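You operate a simulated robot arm through the tools that you are given. There is no shell and no other tool. Be economical: measure what you need, move in short steps, check, and stop when the job is done.

You run a simulated two-armed robot. Do the job below in one go: nothing can be reset, and whatever is moved stays where it is left.

JOB
Pick up the white bottle marked "241" from the top of the steel table with one hand, pass it to the other hand and put it on the top of the grey stand. Set down upright: white bottle.

It is judged by the outcome, as a careful person would: the job done as asked, and still so three seconds after it is handed in. It fails if anything else is knocked over, pushed out of place, dropped, spilled or broken.

ROBOT AND FRAMES
Two 6-joint arms with two-finger grippers on one trunk, on a base that drives. Base frame: it is fixed to the floor where the robot stands at the start and does not move with it; the origin is under the middle of the robot, x ahead of it, y to its left, z up; the surface under the hand at the start is at about z = 0.85. Units: m, rad, N and s.
The left shoulder is at the start at [0.06, 0.143, 0.707], the right one opposite. With the tool pointing down near the work surface each hand reaches from about 0.1 to 0.66 m from the robot's upright axis, wherever it stands, measured 20 degrees to its own side. Places, roughly: top of the grey stand [1.1, 2.4, 0.8]. Payload 2.45 kg a hand.
Tool frame (each hand has its own): the origin (TCP) lies between the finger pads and is the grasp point; the fingertips stand 0.026 m ahead of it; z points along the fingers, y is the line along which they close. Largest opening 0.096 m; the body of the gripper starts 0.069 m behind the TCP.
Orientation is that of the tool frame in the base frame, as [roll, pitch, yaw] about the fixed x, y, z axes, in that order (R = Rz(yaw) Ry(pitch) Rx(roll)). With the fingers straight down and closing along the base's y, the tool's x points along the base's -x, its y along +y and its z along -z.

CONTROLS
- The arms move only by the tool jog_arm. It takes "left_commands", "right_commands" or both (then of equal length, played together; a hand with none holds still); each is a list of rows, each a list of 7 numbers: the turn, a rotation vector about the tool's x, y, z in units of 60 degrees (1.0 is 60 degrees), then the shift along the tool's x, y, z in units of 300 mm (1.0 is 300 mm), then the opening, from 0 (shut) to 1 (fully open). In form: [[wx, wy, wz, x, y, z, jaw], ...]. A call has 1 to 8 rows; each row is the pose to reach, as a shift and turn from the pose commanded when the call began, along the tool's axes at that moment. A call with a number of a shift or a turn outside -1 to 1 is refused whole. A row lasts 0.2 s, in which the tool goes at most 0.05 m and 0.15 rad; a call with a longer step from one row to the next is refused whole, and so is a gripper value outside its range. A pose out of reach is approached as far as the arm can. The call stops where the force on the tool passes 40 N (or 10 N more than at its start, if that is more) or the arm is blocked; 0.2 s more then pass. Each finger halts on what it meets, pressing with about 44 N; the grip force reading is that of the motor and also rises with nothing between the fingers. The clock runs only during rows and for 0.2 s after the last one: add rows that repeat a pose to give the fingers time. The reply holds the time, the measured pose of the TCP, the force on the tool along the base axes, the opening and the grip force, in the units named above and with some noise, with the torque about the TCP (base axes, N m) and any sound that the robot's microphone picked up, and new pictures: "pictures" is both (left out), scene, wrist or none (wrist: the cameras of the hands that moved).
- Cameras (640 x 400 px; columns grow to the right, rows downward): "scene" is now at [0.146, 0.0091, 1.3271]; the picture's right is [0.15, -0.99, -0.00], its down [-0.60, -0.09, -0.79] and it looks along [0.78, 0.12, -0.61] (base axes); focal length 263 px, centre (320, 200). "left" rides on the left gripper at [0.082, -0.003, -0.098] in its tool frame; the picture's right is [0.04, 1.00, 0.00], its down [-0.73, 0.03, -0.68] and it looks along [-0.68, 0.03, 0.73] (tool axes); focal length 256 px, centre (320, 200). "right" rides on the right gripper at [0.082, 0.003, -0.098] in its tool frame; the picture's right is [-0.04, 1.00, 0.00], its down [-0.73, -0.03, -0.68] and it looks along [-0.68, -0.03, 0.73] (tool axes); focal length 256 px, centre (320, 200). There is no depth. A picture from a camera that has moved, and an enlarged one, comes with that camera's place and axes in the base frame and with its lens.
- move_column(by): slides the trunk up (or, below 0, down) by that many m; the arms and the scene camera ride with it, the base frame stays. It gives what a move gives, with no picture.
- base_move(legs): drives the robot by 1 to 6 legs, each [ahead, turn to the left] in m and rad, along the robot's own axes; the way and the turn of a leg run together, so that a leg with both is an arc; at most 1.5 m and 3.142 rad a leg. The arms and the cameras ride along, it lands a little off, and it stops where it bumps. It gives what a move gives, and a new picture of the scene camera.
- aim_head(pan, tilt): turns the head with the scene camera to pan (to the left, within 1.501 rad either way) and tilt (down, from -0.506 to 1.204), counted from straight ahead of the robot. It gives what a move gives, and a new picture of the scene camera.
- zoom(camera, box): a new picture of the part [left, top, right, bottom] of that camera's present view, enlarged. It takes no simulated time.
- hand_in(): hands the job in; it is judged then, once.

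Go step by step. Nothing tells you exact positions but the pictures and the camera data: compare them with the known pose of the tool, close in by small moves and look again before you grip or let go. The budget is 120 turns and 260 pictures, counting those below and the enlarged ones. Unless the task says otherwise, let go and move clear before handing in, and close with one line.

The tools are called after "Emit:" as a command line: name --argument value ..., lists and objects as JSON in quotes. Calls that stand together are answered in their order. jog_arm: Moves the arms, as the interface text tells. Its arguments: {"type":"object","properties":{"left_commands":{"type":"array"},"right_commands":{"type":"array"},"pictures":{"type":"string","enum":["both","scene","wrist","none"]}},"required":[]} The other tools are called the same way: move_column (by) slides the trunk up or down; base_move (legs) drives the base; aim_head (pan, tilt) turns the head that bears the scene camera; zoom (camera, box) takes an enlarged picture of a part of a camera's view; hand_in () hands the job in.

At the start:

```text
t: 0.0
left_eef_pos: [0.3417, 0.1474, 1.0897]
left_tcp_rot: [3.141, 0.0, 3.138]
left_contact_force: [0.2, -0.5, 0.3]
left_wrist_torque: [0.02, -0.01, -0.02]
left_gripper_width: 0.096
left_finger_force: 0.0
right_eef_pos: [0.4597, -0.2038, 1.0766]
right_tcp_rot: [-3.141, 0.001, 3.14]
right_contact_force: [0.7, -0.3, -0.2]
right_wrist_torque: [-0.02, -0.02, 0.04]
right_gripper_width: 0.0961
right_finger_force: 0.1
trunk travel left (down, up): [-0.332, 0.258]
robot x, y, heading: [-0.0025, -0.0006, 0.0]
head pan, tilt: [0.152, 0.658]
```

scene: 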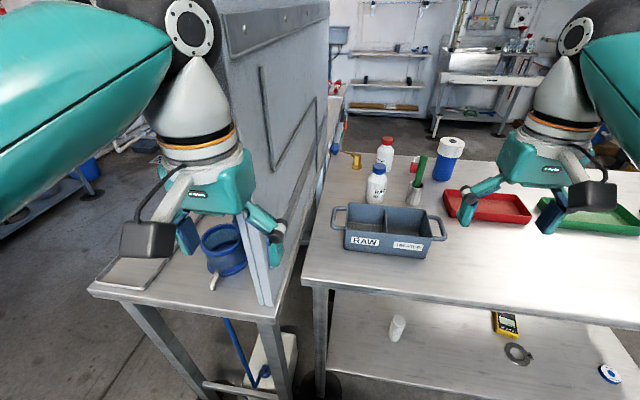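
right: 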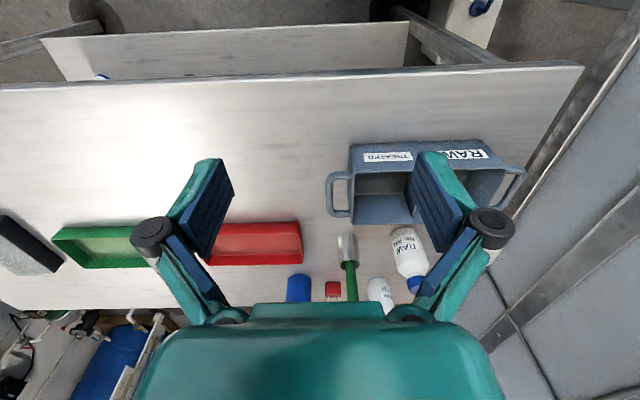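
left: 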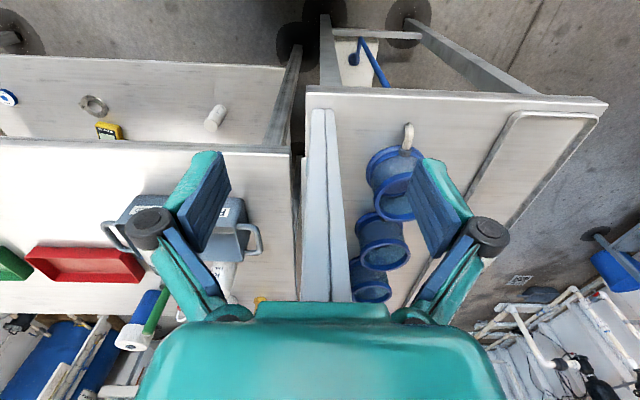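

I see two white bottles behind a grey two-compartment bin on the steel table, with a partition wall to its left. I'll zoom in to read the labels.

Emit:
zoom --camera "scene" --box '[320, 120, 480, 260]'

Emit:
zoom --camera "right" --box '[270, 130, 530, 310]'

Emit:
aim_head --pan 1.1 --tilt 0.45

```text
2.86 times, centred on (400, 190) of scene
camera zoom: at [0.146, 0.0091, 1.3271], right [0.15, -0.99, 0.0], down [-0.6, -0.09, -0.79], along [0.78, 0.12, -0.61], focal length 751 px, centre (91, 229)
```

zoom: 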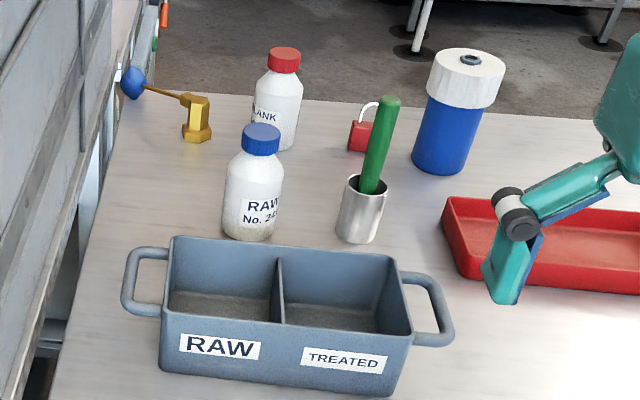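

```text
2.22 times, centred on (400, 220) of right
camera zoom: at [0.3792, -0.2009, 1.1739], right [0.04, 1.0, 0.0], down [0.73, -0.03, 0.68], along [0.68, -0.03, -0.73], focal length 569 px, centre (142, 156)
```

zoom: 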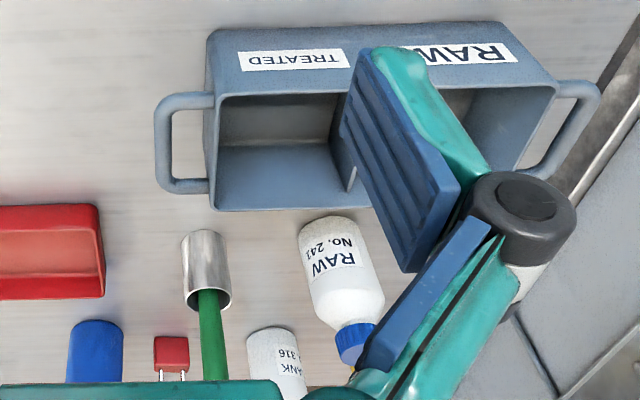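

```text
t: 1.2
left_eef_pos: [0.3417, 0.1496, 1.0878]
left_tcp_rot: [-3.141, 0.0, 3.137]
left_contact_force: [-0.9, 0.0, 0.2]
left_wrist_torque: [0.01, -0.03, 0.0]
left_gripper_width: 0.0959
left_finger_force: 0.1
right_eef_pos: [0.4613, -0.2032, 1.0765]
right_tcp_rot: [3.14, -0.001, 3.14]
right_contact_force: [-0.5, -0.9, 0.7]
right_wrist_torque: [0.03, 0.01, 0.01]
right_gripper_width: 0.0964
right_finger_force: 0.0
trunk travel left (down, up): [-0.332, 0.258]
robot x, y, heading: [-0.0041, -0.0028, 0.001]
head pan, tilt: [1.1, 0.45]
camera scene: at [0.1023, 0.0779, 1.3457], right [0.89, -0.45, 0.0], down [-0.2, -0.39, -0.9], along [0.41, 0.8, -0.44], focal length 263 px, centre (320, 200)
```

scene: 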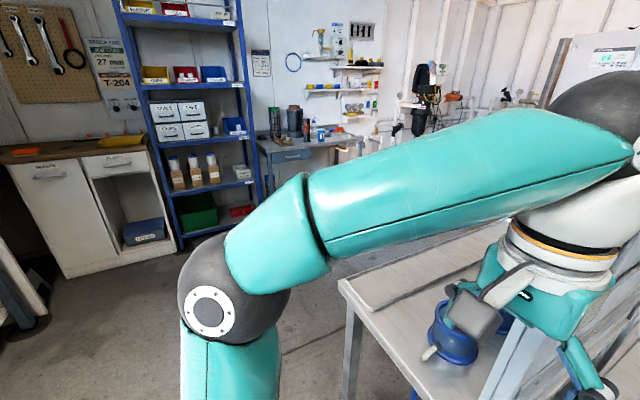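

The target is the blue-capped bottle, at about [0.785, -0.06], roughly 0.12 tall. I need to drive closer, so I'll check the room under the table edge and look at the stand.

Emit:
zoom --camera "scene" --box '[240, 80, 380, 180]'

Emit:
aim_head --pan 0.0 --tilt 1.2

```text
4.00 times, centred on (310, 130) of scene
camera zoom: at [0.1023, 0.0779, 1.3457], right [0.89, -0.45, 0.0], down [-0.2, -0.39, -0.9], along [0.41, 0.8, -0.44], focal length 1052 px, centre (360, 480)
```

zoom: 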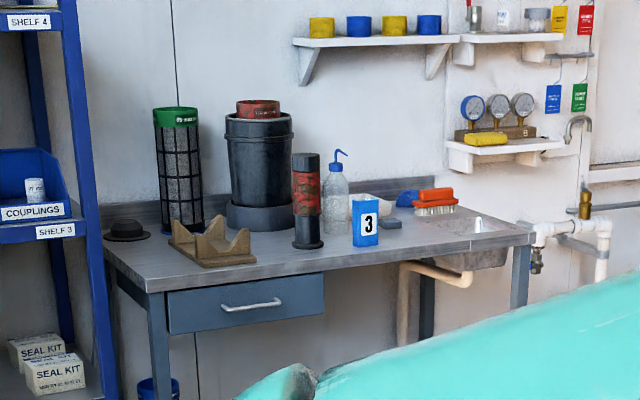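

```text
t: 2.6
left_eef_pos: [0.3422, 0.15, 1.0902]
left_tcp_rot: [-3.141, 0.0, 3.138]
left_contact_force: [0.2, 0.0, 0.4]
left_wrist_torque: [-0.04, 0.01, -0.02]
left_gripper_width: 0.0959
left_finger_force: 0.0
right_eef_pos: [0.4601, -0.2049, 1.0765]
right_tcp_rot: [3.141, 0.001, 3.138]
right_contact_force: [0.2, -0.1, -0.6]
right_wrist_torque: [-0.02, 0.01, 0.02]
right_gripper_width: 0.0958
right_finger_force: 0.0
trunk travel left (down, up): [-0.332, 0.258]
robot x, y, heading: [0.0022, -0.0008, 0.004]
head pan, tilt: [0.0, 1.201]
camera scene: at [0.1165, -0.0039, 1.2875], right [0.0, -1.0, 0.0], down [-0.93, 0.0, -0.36], along [0.36, 0.0, -0.93], focal length 263 px, centre (320, 200)
```

scene: 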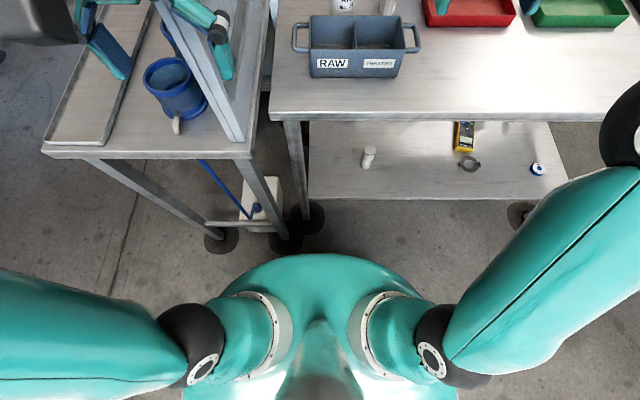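

The table's near edge is at x≈0.46 and the panel starts near x≈0.4, y≈0.15. I'll tuck the left hand back, raise the trunk, and shift the robot to about (0.14, -0.12).

Emit:
jog_arm --left_commands '[[0, 0, 0, 0.13, 0, 0, 1], [0, 0, 0, 0.27, 0, 0, 1], [0, 0, 0, 0.4, 0, 0, 1]]' --pictures "none"

Emit:
move_column --by 0.2

Emit:
base_move --legs '[[-0.08, 0], [0, -0.5], [0.22, 0], [0, 0.5]]'

```text
t: 3.4
left_eef_pos: [0.2203, 0.151, 1.0902]
left_tcp_rot: [3.14, -0.001, 3.14]
left_contact_force: [0.1, 1.0, -1.4]
left_wrist_torque: [-0.02, -0.01, 0.0]
left_gripper_width: 0.0957
left_finger_force: 0.0
right_eef_pos: [0.4602, -0.2034, 1.0782]
right_tcp_rot: [3.141, 0.0, 3.138]
right_contact_force: [0.4, 0.5, 0.3]
right_wrist_torque: [0.03, 0.0, 0.07]
right_gripper_width: 0.096
right_finger_force: 0.1
trunk travel left (down, up): [-0.332, 0.258]
robot x, y, heading: [0.0006, 0.0, 0.001]
head pan, tilt: [0.0, 1.201]
```

```text
t: 5.5
left_eef_pos: [0.2217, 0.1502, 1.291]
left_tcp_rot: [3.14, 0.0, 3.138]
left_contact_force: [-0.3, 0.7, -0.1]
left_wrist_torque: [0.0, 0.0, 0.02]
left_gripper_width: 0.0959
left_finger_force: 0.0
right_eef_pos: [0.4605, -0.2039, 1.2769]
right_tcp_rot: [-3.141, -0.001, 3.14]
right_contact_force: [0.6, 0.5, -0.6]
right_wrist_torque: [0.0, -0.01, -0.02]
right_gripper_width: 0.0961
right_finger_force: 0.1
trunk travel left (down, up): [-0.532, 0.058]
robot x, y, heading: [0.0001, 0.0027, -0.001]
head pan, tilt: [0.0, 1.201]
```

```text
t: 11.1
left_eef_pos: [0.3384, 0.0419, 1.2903]
left_tcp_rot: [3.141, 0.001, 3.129]
left_contact_force: [-0.1, 0.0, -0.5]
left_wrist_torque: [-0.02, 0.06, -0.01]
left_gripper_width: 0.096
left_finger_force: 0.0
right_eef_pos: [0.5715, -0.316, 1.2771]
right_tcp_rot: [3.141, 0.0, 3.13]
right_contact_force: [0.0, -0.1, -0.2]
right_wrist_torque: [0.03, -0.03, 0.0]
right_gripper_width: 0.0958
right_finger_force: 0.1
trunk travel left (down, up): [-0.532, 0.058]
robot x, y, heading: [0.1144, -0.1179, -0.007]
head pan, tilt: [0.0, 1.201]
camera scene: at [0.2302, -0.1222, 1.4875], right [-0.01, -1.0, 0.0], down [-0.93, 0.01, -0.36], along [0.36, 0.0, -0.93], focal length 263 px, centre (320, 200)
```

scene: 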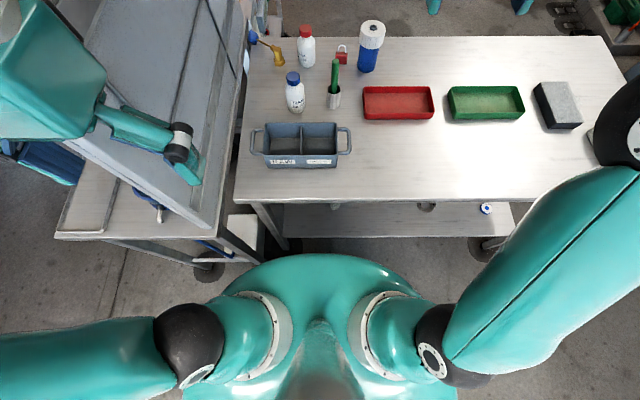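

The overhead view puts the target bottle at about (0.782, -0.055). I'll drive 5 cm ahead and bring the right hand above it, staying high.

Emit:
base_move --legs '[[0.05, 0.007]]'

Emit:
jog_arm --right_commands '[[0, 0, 0, -0.066, 0.108, 0.078, 0.7], [0, 0, 0, -0.132, 0.215, 0.155, 0.7], [0, 0, 0, -0.2, 0.323, 0.233, 0.7], [0, 0, 0, -0.266, 0.43, 0.31, 0.7], [0, 0, 0, -0.333, 0.538, 0.388, 0.7], [0, 0, 0, -0.4, 0.645, 0.465, 0.7], [0, 0, 0, -0.466, 0.753, 0.543, 0.7], [0, 0, 0, -0.53, 0.86, 0.62, 0.7]]'

```text
t: 12.0
left_eef_pos: [0.3918, 0.043, 1.2896]
left_tcp_rot: [3.141, -0.004, 3.136]
left_contact_force: [0.6, -0.8, -1.0]
left_wrist_torque: [-0.01, 0.08, 0.0]
left_gripper_width: 0.096
left_finger_force: 0.1
right_eef_pos: [0.6286, -0.3123, 1.2762]
right_tcp_rot: [-3.141, -0.003, 3.138]
right_contact_force: [0.7, 0.4, 0.4]
right_wrist_torque: [-0.02, 0.08, -0.01]
right_gripper_width: 0.0961
right_finger_force: 0.1
trunk travel left (down, up): [-0.532, 0.058]
robot x, y, heading: [0.1649, -0.117, -0.005]
head pan, tilt: [0.0, 1.201]
camera scene: at [0.2858, -0.1222, 1.4872], right [0.0, -1.0, 0.0], down [-0.93, 0.0, -0.36], along [0.36, 0.0, -0.93], focal length 263 px, centre (320, 200)
```

scene: 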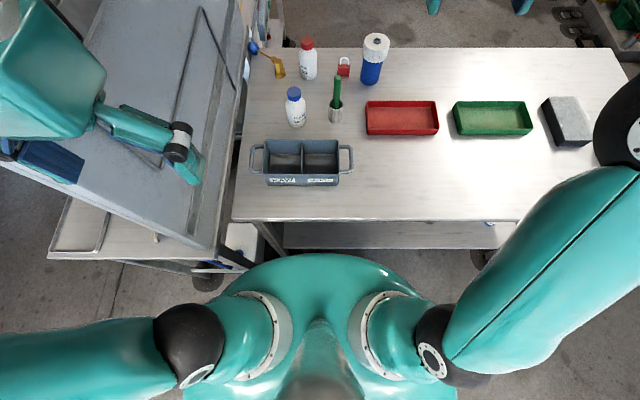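

```text
t: 13.8
left_eef_pos: [0.3892, 0.0408, 1.2921]
left_tcp_rot: [3.141, 0.001, 3.137]
left_contact_force: [0.7, -0.2, 0.0]
left_wrist_torque: [0.01, 0.03, 0.01]
left_gripper_width: 0.0959
left_finger_force: 0.0
right_eef_pos: [0.7427, -0.0962, 1.1059]
right_tcp_rot: [-3.141, -0.002, 3.138]
right_contact_force: [-0.1, -1.1, 0.1]
right_wrist_torque: [0.04, -0.02, 0.04]
right_gripper_width: 0.0672
right_finger_force: 0.1
right hand out of reach, approached as far as the arm can: row 6, 7, 8
trunk travel left (down, up): [-0.532, 0.058]
robot x, y, heading: [0.1627, -0.1188, -0.0]
head pan, tilt: [0.0, 1.201]
camera scene: at [0.2823, -0.1227, 1.4875], right [0.0, -1.0, 0.0], down [-0.93, 0.0, -0.36], along [0.36, 0.0, -0.93], focal length 263 px, centre (320, 200)
camera right: at [0.6602, -0.0933, 1.2035], right [0.05, 1.0, 0.0], down [0.73, -0.03, 0.68], along [0.68, -0.03, -0.74], focal length 256 px, centre (320, 200)
```

scene: 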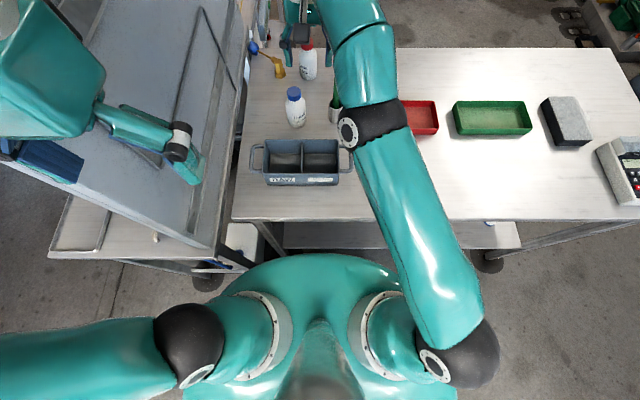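
right: 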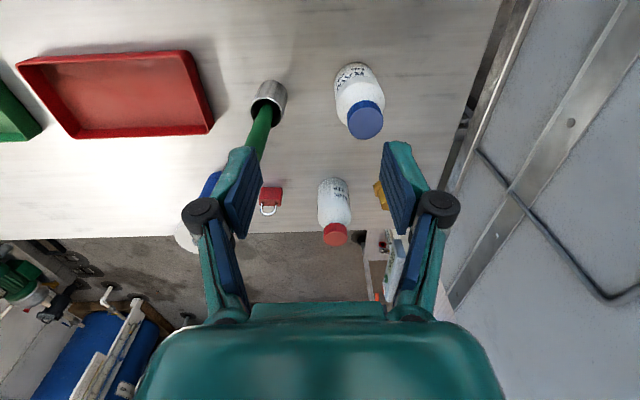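

The arm stops at its reach limit at this height, so I'll raise the trunk by the remaining 5 cm and descend, which brings the wrist closer to shoulder level.

Emit:
move_column --by 0.055

Emit:
jog_arm --right_commands '[[0, 0, 0, 0, 0, 0.1, 0.7], [0, 0, 0, 0, 0, 0.2, 0.7]]' --pictures "none"

```text
t: 14.8
left_eef_pos: [0.3885, 0.043, 1.3458]
left_tcp_rot: [-3.141, 0.001, 3.136]
left_contact_force: [-0.2, 0.5, 0.9]
left_wrist_torque: [-0.01, 0.06, 0.01]
left_gripper_width: 0.0959
left_finger_force: 0.0
right_eef_pos: [0.7415, -0.0957, 1.161]
right_tcp_rot: [3.141, -0.002, 3.136]
right_contact_force: [-0.6, -0.6, 0.3]
right_wrist_torque: [-0.04, -0.01, -0.05]
right_gripper_width: 0.0672
right_finger_force: 0.0
trunk travel left (down, up): [-0.587, 0.003]
robot x, y, heading: [0.1652, -0.1176, -0.005]
head pan, tilt: [0.0, 1.201]
```

```text
t: 15.3
left_eef_pos: [0.3889, 0.0424, 1.3454]
left_tcp_rot: [3.139, 0.0, 3.137]
left_contact_force: [0.9, 0.3, 0.1]
left_wrist_torque: [0.03, 0.02, -0.02]
left_gripper_width: 0.0957
left_finger_force: 0.1
right_eef_pos: [0.7409, -0.0965, 1.1608]
right_tcp_rot: [-3.14, -0.002, 3.136]
right_contact_force: [0.4, -1.0, 0.3]
right_wrist_torque: [0.03, -0.01, 0.01]
right_gripper_width: 0.0675
right_finger_force: 0.1
right hand out of reach, approached as far as the arm can: row 1, 2
trunk travel left (down, up): [-0.587, 0.003]
robot x, y, heading: [0.1655, -0.118, -0.001]
head pan, tilt: [0.0, 1.201]
```

No motion; the held command was still beyond reach. I'll pull back a little while descending.

Emit:
jog_arm --right_commands '[[0, 0, 0, 0.05, 0, 0.1, 0.7], [0, 0, 0, 0.1, 0, 0.15, 0.7], [0, 0, 0, 0.1, 0, 0.15, 0.7]]' --pictures "wrist"

```text
t: 16.1
left_eef_pos: [0.388, 0.0431, 1.3466]
left_tcp_rot: [-3.141, -0.001, 3.134]
left_contact_force: [-1.0, 0.4, -0.3]
left_wrist_torque: [0.03, -0.03, 0.02]
left_gripper_width: 0.0961
left_finger_force: 0.0
right_eef_pos: [0.742, -0.0959, 1.1613]
right_tcp_rot: [3.141, 0.0, 3.137]
right_contact_force: [1.2, 0.7, -0.2]
right_wrist_torque: [0.03, -0.01, 0.0]
right_gripper_width: 0.0672
right_finger_force: 0.0
right hand out of reach, approached as far as the arm can: row 1, 2, 3
trunk travel left (down, up): [-0.587, 0.003]
robot x, y, heading: [0.1636, -0.1158, -0.001]
head pan, tilt: [0.0, 1.201]
camera right: at [0.6601, -0.093, 1.2589], right [0.05, 1.0, 0.0], down [0.73, -0.03, 0.68], along [0.68, -0.03, -0.73], focal length 256 px, centre (320, 200)
```

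right: 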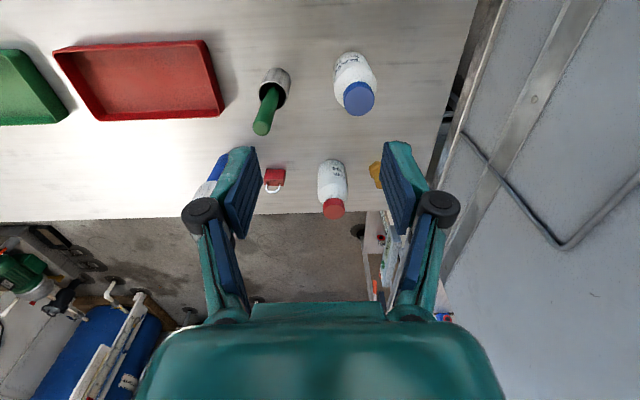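

Emit:
jog_arm --right_commands '[[0, 0, 0, 0.1, -0.06, 0, 0.7], [0, 0, 0, 0.2, -0.12, 0, 0.7], [0, 0, 0, 0.3, -0.18, 0, 0.7]]' --pictures "none"

```text
t: 16.9
left_eef_pos: [0.3893, 0.0428, 1.3454]
left_tcp_rot: [3.14, 0.0, 3.137]
left_contact_force: [-0.3, 0.7, -0.5]
left_wrist_torque: [-0.01, 0.01, 0.01]
left_gripper_width: 0.0959
left_finger_force: 0.0
right_eef_pos: [0.743, -0.1064, 1.1664]
right_tcp_rot: [3.14, 0.0, 3.138]
right_contact_force: [-0.1, 1.1, 0.1]
right_wrist_torque: [-0.06, -0.02, -0.03]
right_gripper_width: 0.0672
right_finger_force: 0.0
right hand out of reach, approached as far as the arm can: row 1, 2, 3
trunk travel left (down, up): [-0.587, 0.003]
robot x, y, heading: [0.1667, -0.1199, -0.002]
head pan, tilt: [0.0, 1.201]
```

Emit:
jog_arm --right_commands '[[0, 0, 0, 0.12, 0, -0.1, 0.7], [0, 0, 0, 0.24, 0, -0.2, 0.7], [0, 0, 0, 0.36, 0, -0.2, 0.7], [0, 0, 0, 0.48, 0, -0.2, 0.7]]' --pictures "scene"

```text
t: 17.9
left_eef_pos: [0.3853, 0.0419, 1.3468]
left_tcp_rot: [3.141, 0.001, 3.136]
left_contact_force: [-1.0, 0.2, -0.1]
left_wrist_torque: [0.01, -0.09, 0.01]
left_gripper_width: 0.0961
left_finger_force: 0.1
right_eef_pos: [0.5967, -0.1032, 1.2245]
right_tcp_rot: [3.141, 0.001, 3.138]
right_contact_force: [0.2, -0.1, -0.6]
right_wrist_torque: [0.03, -0.04, -0.02]
right_gripper_width: 0.067
right_finger_force: 0.0
right hand out of reach, approached as far as the arm can: row 1
trunk travel left (down, up): [-0.587, 0.003]
robot x, y, heading: [0.1643, -0.1181, 0.0]
head pan, tilt: [0.0, 1.201]
camera scene: at [0.2787, -0.1226, 1.5428], right [0.0, -1.0, 0.0], down [-0.93, 0.0, -0.36], along [0.36, 0.0, -0.93], focal length 263 px, centre (320, 200)
```

scene: 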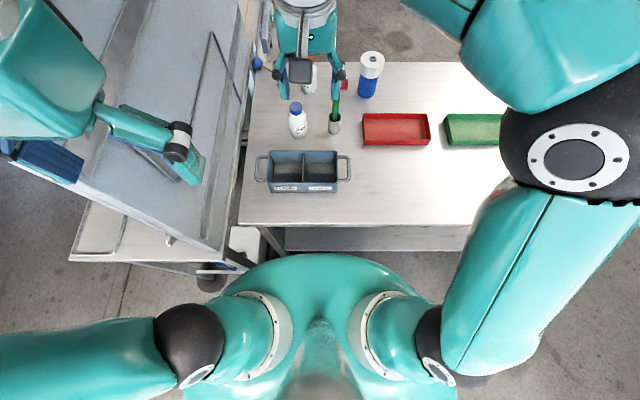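

The hand follows again at (0.60, -0.10, 1.22). I'll descend here first, above the bin, then go forward.

Emit:
jog_arm --right_commands '[[0, 0, 0, 0, 0.04, 0.15, 0.7], [0, 0, 0, 0, 0.08, 0.3, 0.7], [0, 0, 0, 0, 0.12, 0.45, 0.7], [0, 0, 0, 0, 0.16, 0.6, 0.7]]' --pictures "wrist"

```text
t: 18.9
left_eef_pos: [0.3891, 0.0432, 1.3463]
left_tcp_rot: [-3.141, 0.0, 3.137]
left_contact_force: [0.4, -0.4, 0.4]
left_wrist_torque: [-0.04, 0.03, 0.01]
left_gripper_width: 0.096
left_finger_force: 0.1
right_eef_pos: [0.6001, -0.0542, 1.0405]
right_tcp_rot: [-3.141, 0.0, 3.138]
right_contact_force: [-0.4, 0.7, -0.7]
right_wrist_torque: [-0.01, 0.02, -0.01]
right_gripper_width: 0.0671
right_finger_force: 0.0
trunk travel left (down, up): [-0.587, 0.003]
robot x, y, heading: [0.1652, -0.1163, -0.004]
head pan, tilt: [0.0, 1.201]
camera right: at [0.5176, -0.0506, 1.1391], right [0.04, 1.0, 0.0], down [0.73, -0.03, 0.68], along [0.68, -0.03, -0.73], focal length 256 px, centre (320, 200)
```

right: 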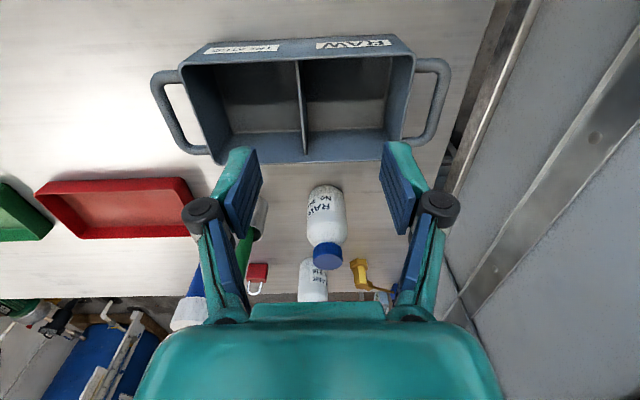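

The bottle lines up at y≈-0.053. Now going forward at this height.

Emit:
jog_arm --right_commands '[[0, 0, 0, -0.12, 0, 0, 0.7], [0, 0, 0, -0.24, 0, 0, 0.7], [0, 0, 0, -0.36, 0, 0, 0.7], [0, 0, 0, -0.48, 0, 0, 0.7], [0, 0, 0, -0.6, 0, 0, 0.7]]' --pictures "both"

```text
t: 20.1
left_eef_pos: [0.3908, 0.0432, 1.3467]
left_tcp_rot: [-3.141, -0.001, 3.136]
left_contact_force: [0.6, 1.0, 0.6]
left_wrist_torque: [-0.03, 0.02, 0.0]
left_gripper_width: 0.0961
left_finger_force: 0.1
right_eef_pos: [0.7719, -0.056, 1.0425]
right_tcp_rot: [-3.142, -0.003, 3.138]
right_contact_force: [0.7, 0.9, 0.5]
right_wrist_torque: [0.03, 0.01, -0.01]
right_gripper_width: 0.0671
right_finger_force: 0.1
right hand out of reach, approached as far as the arm can: row 5
trunk travel left (down, up): [-0.587, 0.003]
robot x, y, heading: [0.1669, -0.1182, -0.001]
head pan, tilt: [0.0, 1.201]
camera scene: at [0.2837, -0.1216, 1.5424], right [0.0, -1.0, 0.0], down [-0.93, 0.0, -0.36], along [0.36, 0.0, -0.93], focal length 263 px, centre (320, 200)
camera right: at [0.6915, -0.0539, 1.1397], right [0.04, 1.0, 0.0], down [0.74, -0.03, 0.68], along [0.68, -0.03, -0.74], focal length 256 px, centre (320, 200)
```

scene: 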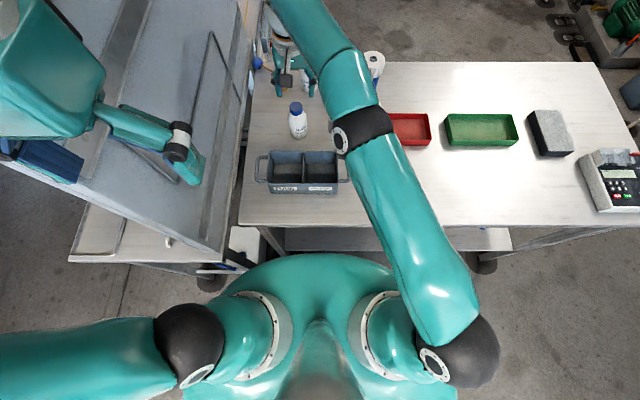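
right: 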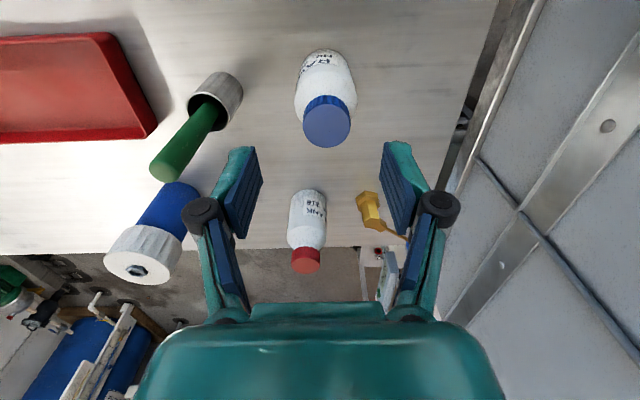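

The cap top is at about (0.777, -0.052, 0.96). I'm at the reach limit, so I'll creep the base 2.5 cm ahead and centre the hand over the cap.

Emit:
base_move --legs '[[0.025, 0]]'

Emit:
jog_arm --right_commands '[[0, 0, 0, 0.06, 0.013, 0.03, 0.7], [0, 0, 0, 0.06, 0.013, 0.06, 0.7]]' --pictures "wrist"

```text
t: 21.0
left_eef_pos: [0.4153, 0.0435, 1.3465]
left_tcp_rot: [3.139, -0.001, 3.137]
left_contact_force: [0.5, -0.3, 0.2]
left_wrist_torque: [-0.02, 0.05, 0.0]
left_gripper_width: 0.0957
left_finger_force: 0.2
right_eef_pos: [0.7977, -0.0566, 1.0418]
right_tcp_rot: [-3.142, -0.001, 3.138]
right_contact_force: [0.4, 0.4, -0.9]
right_wrist_torque: [0.01, 0.07, -0.02]
right_gripper_width: 0.0673
right_finger_force: 0.0
trunk travel left (down, up): [-0.587, 0.003]
robot x, y, heading: [0.19, -0.1177, -0.006]
head pan, tilt: [0.0, 1.201]
camera scene: at [0.3092, -0.122, 1.5424], right [0.0, -1.0, 0.0], down [-0.93, 0.0, -0.36], along [0.36, 0.0, -0.93], focal length 263 px, centre (320, 200)
```

scene: 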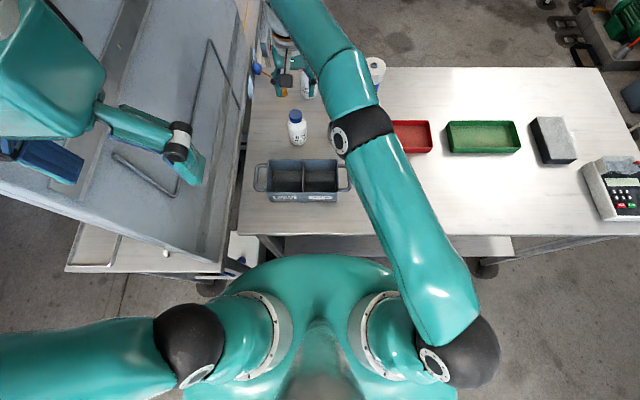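

```text
t: 21.6
left_eef_pos: [0.4145, 0.0427, 1.3464]
left_tcp_rot: [-3.141, -0.002, 3.137]
left_contact_force: [-0.2, 1.0, 0.5]
left_wrist_torque: [-0.01, 0.06, 0.02]
left_gripper_width: 0.0962
left_finger_force: 0.1
right_eef_pos: [0.779, -0.0538, 1.0246]
right_tcp_rot: [-3.14, 0.0, 3.137]
right_contact_force: [0.4, -0.3, -0.5]
right_wrist_torque: [0.0, 0.03, 0.01]
right_gripper_width: 0.0674
right_finger_force: 0.1
trunk travel left (down, up): [-0.587, 0.003]
robot x, y, heading: [0.1895, -0.1192, -0.002]
head pan, tilt: [0.0, 1.201]
camera right: at [0.6987, -0.0502, 1.1224], right [0.05, 1.0, 0.0], down [0.74, -0.03, 0.68], along [0.68, -0.03, -0.74], focal length 256 px, centre (320, 200)
```

right: 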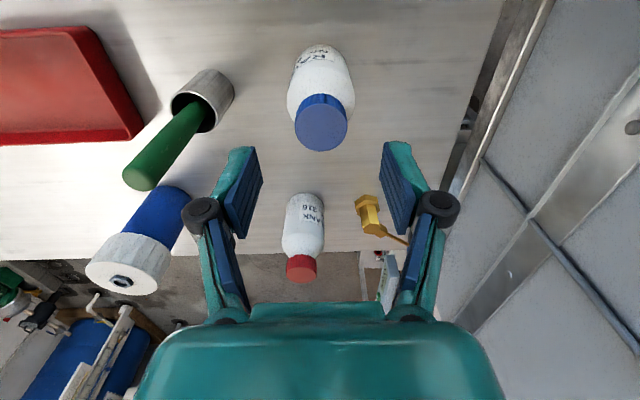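

Aligned within 2 mm. I'll descend so the fingertips reach the bottom of the cap, with TCP at about z=0.963.

Emit:
jog_arm --right_commands '[[0, 0, 0, 0.005, 0.005, 0.07, 0.7], [0, 0, 0, 0.006, 0.005, 0.14, 0.7], [0, 0, 0, 0.006, 0.005, 0.205, 0.7], [0, 0, 0, 0.006, 0.005, 0.205, 0.7]]'

```text
t: 22.6
left_eef_pos: [0.4127, 0.0419, 1.3466]
left_tcp_rot: [-3.141, 0.0, 3.136]
left_contact_force: [-0.4, 0.3, -0.4]
left_wrist_torque: [-0.02, -0.01, 0.02]
left_gripper_width: 0.096
left_finger_force: 0.0
right_eef_pos: [0.7753, -0.0522, 0.964]
right_tcp_rot: [3.14, 0.0, 3.136]
right_contact_force: [0.2, -0.3, -0.5]
right_wrist_torque: [0.03, 0.02, 0.0]
right_gripper_width: 0.0674
right_finger_force: 0.1
trunk travel left (down, up): [-0.587, 0.003]
robot x, y, heading: [0.1922, -0.1185, 0.0]
head pan, tilt: [0.0, 1.201]
camera scene: at [0.307, -0.1223, 1.5425], right [0.0, -1.0, 0.0], down [-0.93, 0.0, -0.36], along [0.36, 0.0, -0.93], focal length 263 px, centre (320, 200)
camera right: at [0.6942, -0.0483, 1.0618], right [0.05, 1.0, 0.0], down [0.73, -0.03, 0.68], along [0.68, -0.03, -0.73], focal length 256 px, centre (320, 200)
```

scene: 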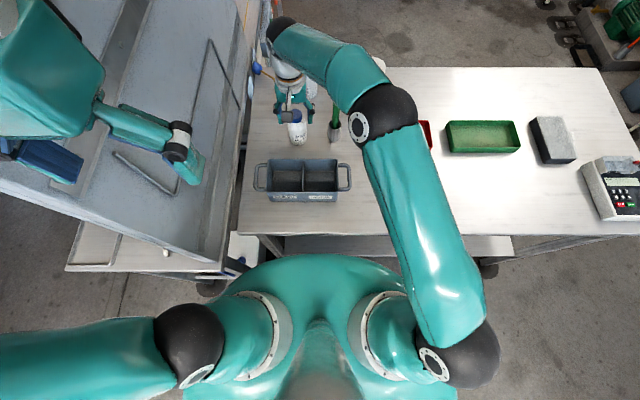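
right: 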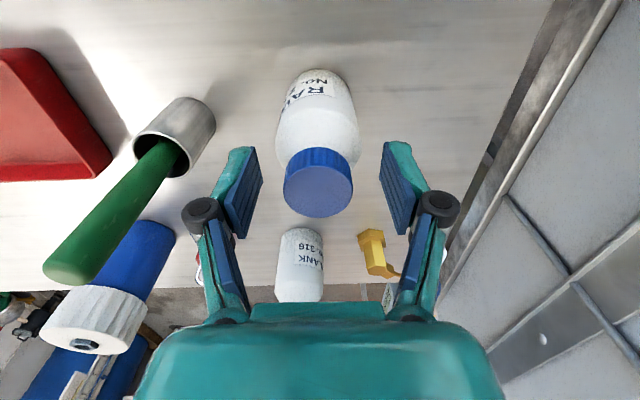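

The cap sits at the TCP between the fingers. Closing.

Emit:
jog_arm --right_commands '[[0, 0, 0, 0, 0, 0, 0.3], [0, 0, 0, 0, 0, 0, 0.2], [0, 0, 0, 0, 0, 0, 0.1], [0, 0, 0, 0, 0, 0, 0.0], [0, 0, 0, 0, 0, 0, 0.0]]' --pictures "wrist"

```text
t: 23.8
left_eef_pos: [0.4134, 0.0418, 1.3471]
left_tcp_rot: [3.142, -0.001, 3.136]
left_contact_force: [0.1, 0.0, 0.0]
left_wrist_torque: [0.0, -0.01, -0.01]
left_gripper_width: 0.0961
left_finger_force: 0.0
right_eef_pos: [0.7764, -0.0521, 0.9644]
right_tcp_rot: [3.141, -0.002, 3.136]
right_contact_force: [-0.3, -1.4, -0.6]
right_wrist_torque: [-0.03, 0.0, -0.05]
right_gripper_width: 0.0337
right_finger_force: 44.8
trunk travel left (down, up): [-0.587, 0.003]
robot x, y, heading: [0.19, -0.1165, -0.004]
head pan, tilt: [0.0, 1.201]
camera right: at [0.6944, -0.0483, 1.0619], right [0.05, 1.0, 0.0], down [0.73, -0.03, 0.68], along [0.68, -0.03, -0.73], focal length 256 px, centre (320, 200)
```

right: 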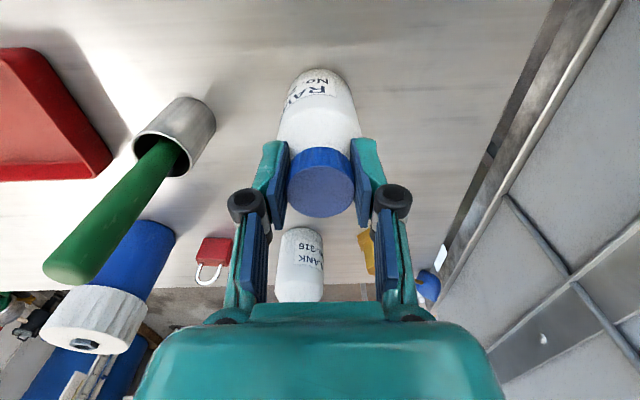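

Grip holds on the cap. I'll lift straight up, then up and back over the bin.

Emit:
jog_arm --right_commands '[[0, 0, 0, 0, 0, -0.07, 0], [0, 0, 0, 0, 0, -0.14, 0], [0, 0, 0, 0, 0, -0.21, 0], [0, 0, 0, 0.07, 0, -0.3, 0], [0, 0, 0, 0.14, 0, -0.4, 0], [0, 0, 0, 0.24, 0, -0.5, 0], [0, 0, 0, 0.34, 0, -0.6, 0]]'

```text
t: 25.4
left_eef_pos: [0.4126, 0.0437, 1.3472]
left_tcp_rot: [-3.14, 0.001, 3.136]
left_contact_force: [-0.9, -0.2, -0.4]
left_wrist_torque: [0.01, 0.0, 0.0]
left_gripper_width: 0.0959
left_finger_force: 0.1
right_eef_pos: [0.6744, -0.0504, 1.1438]
right_tcp_rot: [-3.14, 0.001, 3.136]
right_contact_force: [0.0, -0.1, -2.0]
right_wrist_torque: [0.0, 0.01, 0.01]
right_gripper_width: 0.0335
right_finger_force: 44.2
trunk travel left (down, up): [-0.587, 0.003]
robot x, y, heading: [0.192, -0.1192, -0.0]
head pan, tilt: [0.0, 1.201]
camera scene: at [0.3058, -0.1223, 1.5426], right [0.0, -1.0, 0.0], down [-0.93, 0.0, -0.36], along [0.36, 0.0, -0.93], focal length 263 px, centre (320, 200)
camera right: at [0.5934, -0.0472, 1.2419], right [0.04, 1.0, 0.0], down [0.73, -0.03, 0.68], along [0.68, -0.03, -0.73], focal length 256 px, centre (320, 200)
```

scene: 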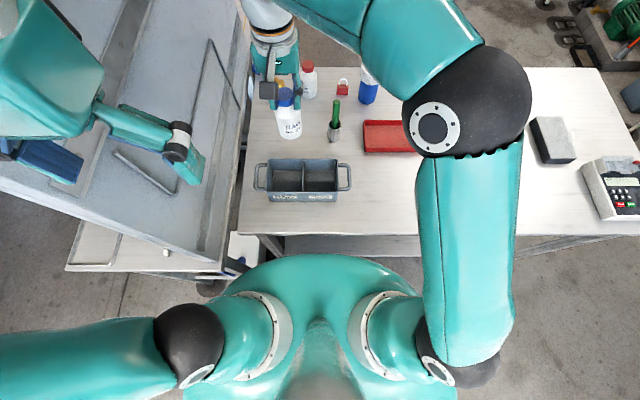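
right: 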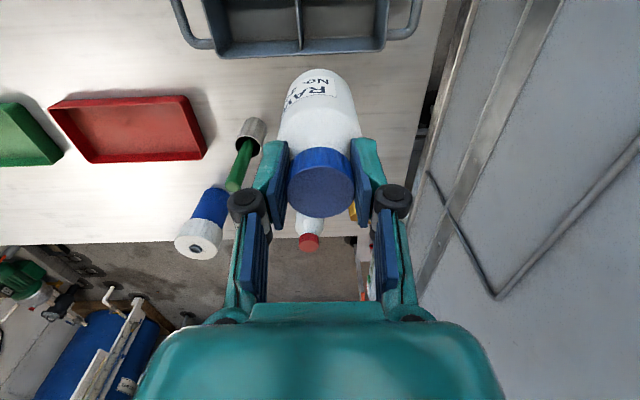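

The bottle is lifted cleanly and hangs upright. I'll draw it in and back away from the tables to make room for the handover.

Emit:
jog_arm --right_commands '[[0, 0, 0, 0.12, -0.05, -0.05, 0], [0, 0, 0, 0.24, -0.1, -0.1, 0], [0, 0, 0, 0.36, -0.15, -0.1, 0], [0, 0, 0, 0.48, -0.2, -0.1, 0]]' --pictures "none"

Emit:
base_move --legs '[[-0.4, 0]]'

Emit:
aim_head --pan 0.9 --tilt 0.4

```text
t: 26.4
left_eef_pos: [0.4108, 0.0414, 1.3473]
left_tcp_rot: [3.141, 0.003, 3.137]
left_contact_force: [0.6, 0.3, 0.0]
left_wrist_torque: [0.02, -0.04, 0.02]
left_gripper_width: 0.0961
left_finger_force: 0.0
right_eef_pos: [0.5284, -0.1115, 1.1743]
right_tcp_rot: [3.139, -0.001, 3.136]
right_contact_force: [-0.6, -0.3, -2.4]
right_wrist_torque: [0.04, 0.01, 0.01]
right_gripper_width: 0.0336
right_finger_force: 44.1
trunk travel left (down, up): [-0.587, 0.003]
robot x, y, heading: [0.1888, -0.1228, -0.0]
head pan, tilt: [0.0, 1.201]
```

```text
t: 28.9
left_eef_pos: [0.0155, 0.0437, 1.3475]
left_tcp_rot: [-3.141, 0.001, 3.139]
left_contact_force: [0.8, -0.5, 0.4]
left_wrist_torque: [-0.01, -0.05, 0.0]
left_gripper_width: 0.0959
left_finger_force: 0.1
right_eef_pos: [0.1335, -0.1091, 1.1724]
right_tcp_rot: [-3.141, 0.0, 3.14]
right_contact_force: [-0.2, -0.3, -1.3]
right_wrist_torque: [0.01, 0.0, 0.04]
right_gripper_width: 0.0336
right_finger_force: 44.1
trunk travel left (down, up): [-0.587, 0.003]
robot x, y, heading: [-0.2068, -0.119, 0.002]
head pan, tilt: [0.0, 1.201]
camera scene: at [-0.0906, -0.1217, 1.5426], right [0.0, -1.0, 0.0], down [-0.93, 0.0, -0.36], along [0.36, 0.0, -0.93], focal length 263 px, centre (320, 200)
```

scene: 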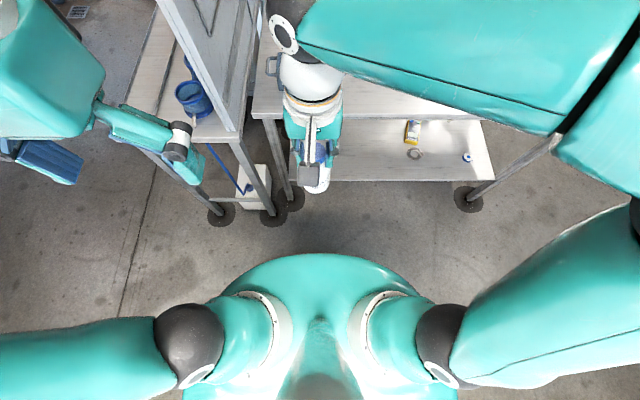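

```text
t: 30.1
left_eef_pos: [0.0162, 0.0436, 1.3466]
left_tcp_rot: [3.14, 0.001, 3.136]
left_contact_force: [-0.1, 0.2, -0.3]
left_wrist_torque: [0.01, -0.02, 0.01]
left_gripper_width: 0.0959
left_finger_force: 0.1
right_eef_pos: [0.1339, -0.1084, 1.1731]
right_tcp_rot: [-3.14, -0.002, 3.14]
right_contact_force: [-0.2, 0.6, -2.2]
right_wrist_torque: [-0.01, 0.02, -0.01]
right_gripper_width: 0.0338
right_finger_force: 44.3
trunk travel left (down, up): [-0.587, 0.003]
robot x, y, heading: [-0.2042, -0.1168, -0.005]
head pan, tilt: [0.901, 0.4]
camera scene: at [-0.0878, -0.0492, 1.6053], right [0.78, -0.62, 0.0], down [-0.24, -0.31, -0.92], along [0.57, 0.72, -0.39], focal length 263 px, centre (320, 200)
```

scene: 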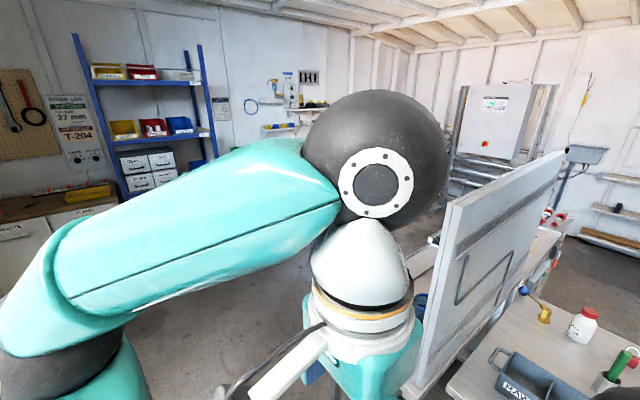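

The floor here is clear. For the handover I'll yaw the right hand so its camera faces right, and turn the left hand to point right and downward.

Emit:
jog_arm --right_commands '[[0, 0, -0.14, 0, 0, 0, 0], [0, 0, -0.28, 0, 0, 0, 0], [0, 0, -0.42, 0, 0, 0, 0], [0, 0, -0.56, 0, 0, 0, 0], [0, 0, -0.7, 0, 0, 0, 0], [0, 0, -0.84, 0, 0, 0, 0], [0, 0, -0.98, 0, 0, 0, 0]]' --left_commands '[[0, 0, 0.14, 0, 0.05, 0, 1], [0, 0, 0.28, 0, 0.1, 0, 1], [0, 0, 0.42, 0, 0.15, 0, 1], [0, 0, 0.56, 0, 0.2, 0, 1], [0, 0, 0.7, 0, 0.25, 0, 1], [0, 0, 0.84, 0, 0.3, 0, 1], [0, 0, 0.98, 0, 0.35, 0, 1]]' --pictures "none"

Emit:
jog_arm --right_commands '[[0, 0, -0.13, 0, 0, 0, 0], [0, 0, -0.26, 0, 0, 0, 0], [0, 0, -0.39, 0, 0, 0, 0], [0, 0, -0.52, 0, 0, 0, 0]]' --left_commands '[[0, 0, 0.13, 0, 0, 0, 1], [0, 0, 0.26, 0, 0, 0, 1], [0, 0, 0.39, 0, 0, 0, 1], [0, 0, 0.52, 0, 0, 0, 1]]' --pictures "none"

Emit:
aim_head --pan 0.0 --tilt 0.9

```text
t: 31.7
left_eef_pos: [0.0193, 0.1488, 1.3369]
left_tcp_rot: [3.14, 0.001, 2.112]
left_contact_force: [0.2, -0.1, -0.1]
left_wrist_torque: [-0.03, 0.05, 0.0]
left_gripper_width: 0.096
left_finger_force: 0.1
left hand out of reach, approached as far as the arm can: row 3, 4, 5, 6, 7
right_eef_pos: [0.134, -0.1087, 1.1734]
right_tcp_rot: [3.141, 0.0, -2.115]
right_contact_force: [0.1, -0.5, -1.1]
right_wrist_torque: [-0.03, 0.0, 0.01]
right_gripper_width: 0.0337
right_finger_force: 44.2
trunk travel left (down, up): [-0.587, 0.003]
robot x, y, heading: [-0.2067, -0.1167, -0.002]
head pan, tilt: [0.901, 0.4]
```

```text
t: 32.7
left_eef_pos: [0.0215, 0.1486, 1.3361]
left_tcp_rot: [3.141, 0.001, 1.565]
left_contact_force: [0.3, 0.3, -0.1]
left_wrist_torque: [0.01, -0.02, -0.02]
left_gripper_width: 0.096
left_finger_force: 0.0
right_eef_pos: [0.1343, -0.1101, 1.1736]
right_tcp_rot: [-3.141, 0.001, -1.572]
right_contact_force: [-0.5, 0.5, -1.3]
right_wrist_torque: [-0.03, 0.01, -0.01]
right_gripper_width: 0.0335
right_finger_force: 43.8
trunk travel left (down, up): [-0.587, 0.003]
robot x, y, heading: [-0.2074, -0.1181, -0.001]
head pan, tilt: [0.901, 0.4]
```

```text
t: 33.9
left_eef_pos: [0.02, 0.1493, 1.3371]
left_tcp_rot: [-3.141, 0.0, 1.568]
left_contact_force: [-0.7, -0.4, -0.1]
left_wrist_torque: [0.02, -0.02, 0.04]
left_gripper_width: 0.0961
left_finger_force: 0.0
right_eef_pos: [0.1341, -0.1097, 1.174]
right_tcp_rot: [3.139, -0.001, -1.574]
right_contact_force: [-0.4, -0.1, -2.3]
right_wrist_torque: [0.0, -0.02, -0.01]
right_gripper_width: 0.0335
right_finger_force: 43.8
trunk travel left (down, up): [-0.587, 0.003]
robot x, y, heading: [-0.2085, -0.1198, -0.004]
head pan, tilt: [0.0, 0.901]
camera scene: at [-0.07, -0.1216, 1.5624], right [0.0, -1.0, 0.0], down [-0.78, 0.0, -0.62], along [0.62, 0.0, -0.78], focal length 263 px, centre (320, 200)
```

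scene: 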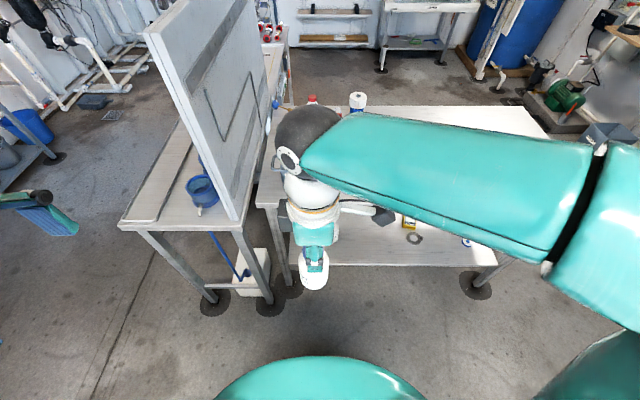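

Both hands are oriented as wanted. Now I'll tilt the left hand by 45° and bring it to a standoff left of the bottle.

Emit:
jog_arm --left_commands '[[0, -0.11, 0, -0.04, 0.06, 0.06, 1], [0, -0.22, 0, -0.1, 0.12, 0.12, 1], [0, -0.33, 0, -0.17, 0.18, 0.19, 1], [0, -0.44, 0, -0.24, 0.24, 0.25, 1], [0, -0.55, 0, -0.31, 0.3, 0.31, 1], [0, -0.66, 0, -0.38, 0.36, 0.34, 1], [0, -0.75, 0, -0.463, 0.38, 0.373, 1]]'

```text
t: 35.5
left_eef_pos: [0.1365, 0.0099, 1.2269]
left_tcp_rot: [3.139, 0.787, 1.566]
left_contact_force: [-0.2, 0.0, -0.8]
left_wrist_torque: [0.05, -0.01, 0.03]
left_gripper_width: 0.0958
left_finger_force: 0.0
right_eef_pos: [0.1354, -0.1095, 1.1729]
right_tcp_rot: [3.14, 0.0, -1.572]
right_contact_force: [-0.1, 0.9, -2.0]
right_wrist_torque: [-0.02, -0.02, -0.02]
right_gripper_width: 0.0334
right_finger_force: 44.0
trunk travel left (down, up): [-0.587, 0.003]
robot x, y, heading: [-0.2082, -0.1174, -0.001]
head pan, tilt: [0.0, 0.901]
camera scene: at [-0.0697, -0.122, 1.5623], right [0.0, -1.0, 0.0], down [-0.78, 0.0, -0.62], along [0.62, 0.0, -0.78], focal length 263 px, centre (320, 200)
camera left: at [0.1322, 0.1363, 1.2377], right [1.0, 0.03, -0.03], down [0.03, -0.04, 1.0], along [0.03, -1.0, -0.04], focal length 256 px, centre (320, 200)
```

scene: 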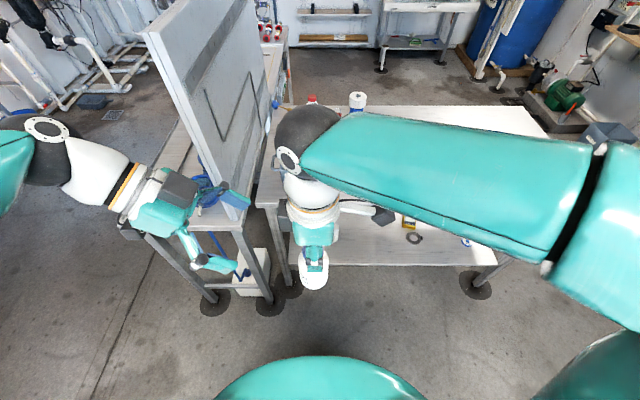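
left: 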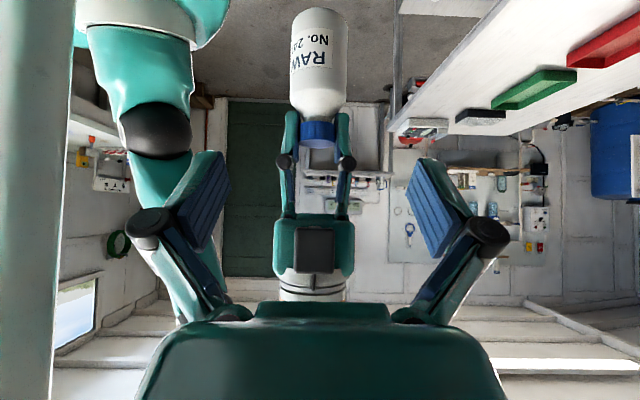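

The left camera shows the bottle centred and the body clear of the right fingers. Advancing along the left tool axis most of the way.

Emit:
jog_arm --left_commands '[[0, 0, 0, 0, 0, 0.14, 1], [0, 0, 0, 0, 0, 0.28, 1], [0, 0, 0, 0, 0, 0.4, 1]]'

```text
t: 36.3
left_eef_pos: [0.1361, -0.0777, 1.1408]
left_tcp_rot: [3.14, 0.784, 1.567]
left_contact_force: [0.7, -0.7, 0.3]
left_wrist_torque: [-0.01, -0.02, -0.03]
left_gripper_width: 0.0955
left_finger_force: 0.0
right_eef_pos: [0.1358, -0.11, 1.1736]
right_tcp_rot: [3.14, 0.001, -1.572]
right_contact_force: [0.3, 0.4, -2.4]
right_wrist_torque: [0.0, 0.03, 0.0]
right_gripper_width: 0.034
right_finger_force: 44.4
trunk travel left (down, up): [-0.587, 0.003]
robot x, y, heading: [-0.2041, -0.1169, 0.003]
head pan, tilt: [0.0, 0.901]
camera scene: at [-0.0689, -0.1224, 1.5622], right [0.0, -1.0, 0.0], down [-0.78, 0.0, -0.62], along [0.62, 0.0, -0.78], focal length 263 px, centre (320, 200)
camera left: at [0.1321, 0.0493, 1.1522], right [1.0, 0.03, -0.03], down [0.03, -0.04, 1.0], along [0.02, -1.0, -0.04], focal length 256 px, centre (320, 200)
```

scene: 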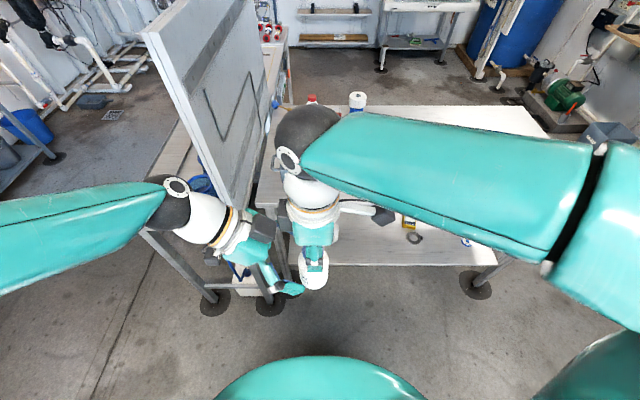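
left: 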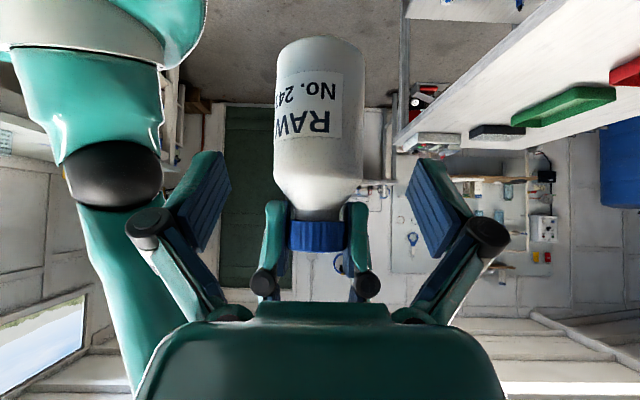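

The geometry agrees: body spans z≈1.058 to 1.136. Advancing the final 5 cm so the left TCP sits on the bottle axis at z≈1.10.

Emit:
jog_arm --left_commands '[[0, 0, 0, 0.008, 0, 0.06, 1], [0, 0, 0, 0.016, 0, 0.12, 1], [0, 0, 0, 0.02, 0, 0.17, 1], [0, 0, 0, 0.02, 0, 0.17, 1]]'

```text
t: 37.3
left_eef_pos: [0.1346, -0.1066, 1.1014]
left_tcp_rot: [-3.141, 0.784, 1.569]
left_contact_force: [1.1, -0.8, -0.5]
left_wrist_torque: [0.0, -0.01, 0.02]
left_gripper_width: 0.0962
left_finger_force: 0.0
right_eef_pos: [0.1344, -0.1094, 1.1727]
right_tcp_rot: [-3.141, 0.001, -1.573]
right_contact_force: [-1.0, 0.1, -1.5]
right_wrist_torque: [0.01, 0.01, 0.0]
right_gripper_width: 0.0339
right_finger_force: 44.0
trunk travel left (down, up): [-0.587, 0.003]
robot x, y, heading: [-0.2028, -0.1177, -0.0]
head pan, tilt: [0.0, 0.901]
camera scene: at [-0.07, -0.1215, 1.5623], right [0.0, -1.0, 0.0], down [-0.78, 0.0, -0.62], along [0.62, 0.0, -0.78], focal length 263 px, centre (320, 200)
camera left: at [0.131, 0.0202, 1.1127], right [1.0, 0.03, -0.03], down [0.03, -0.04, 1.0], along [0.02, -1.0, -0.04], focal length 256 px, centre (320, 200)
```

scene: 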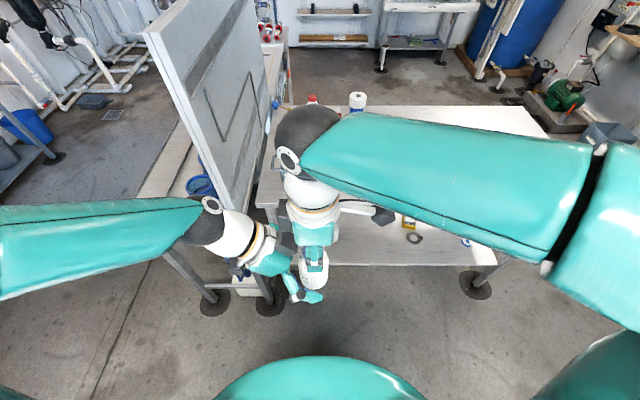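
left: 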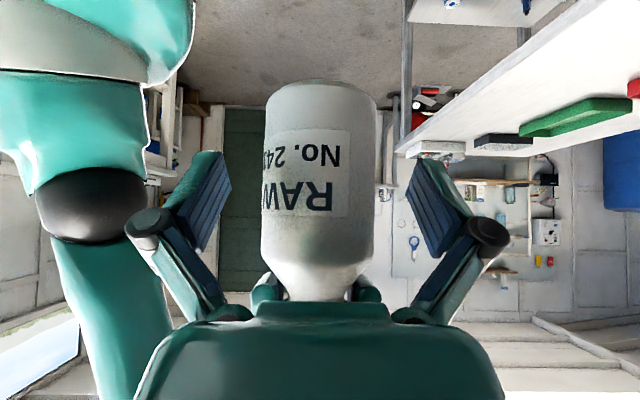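

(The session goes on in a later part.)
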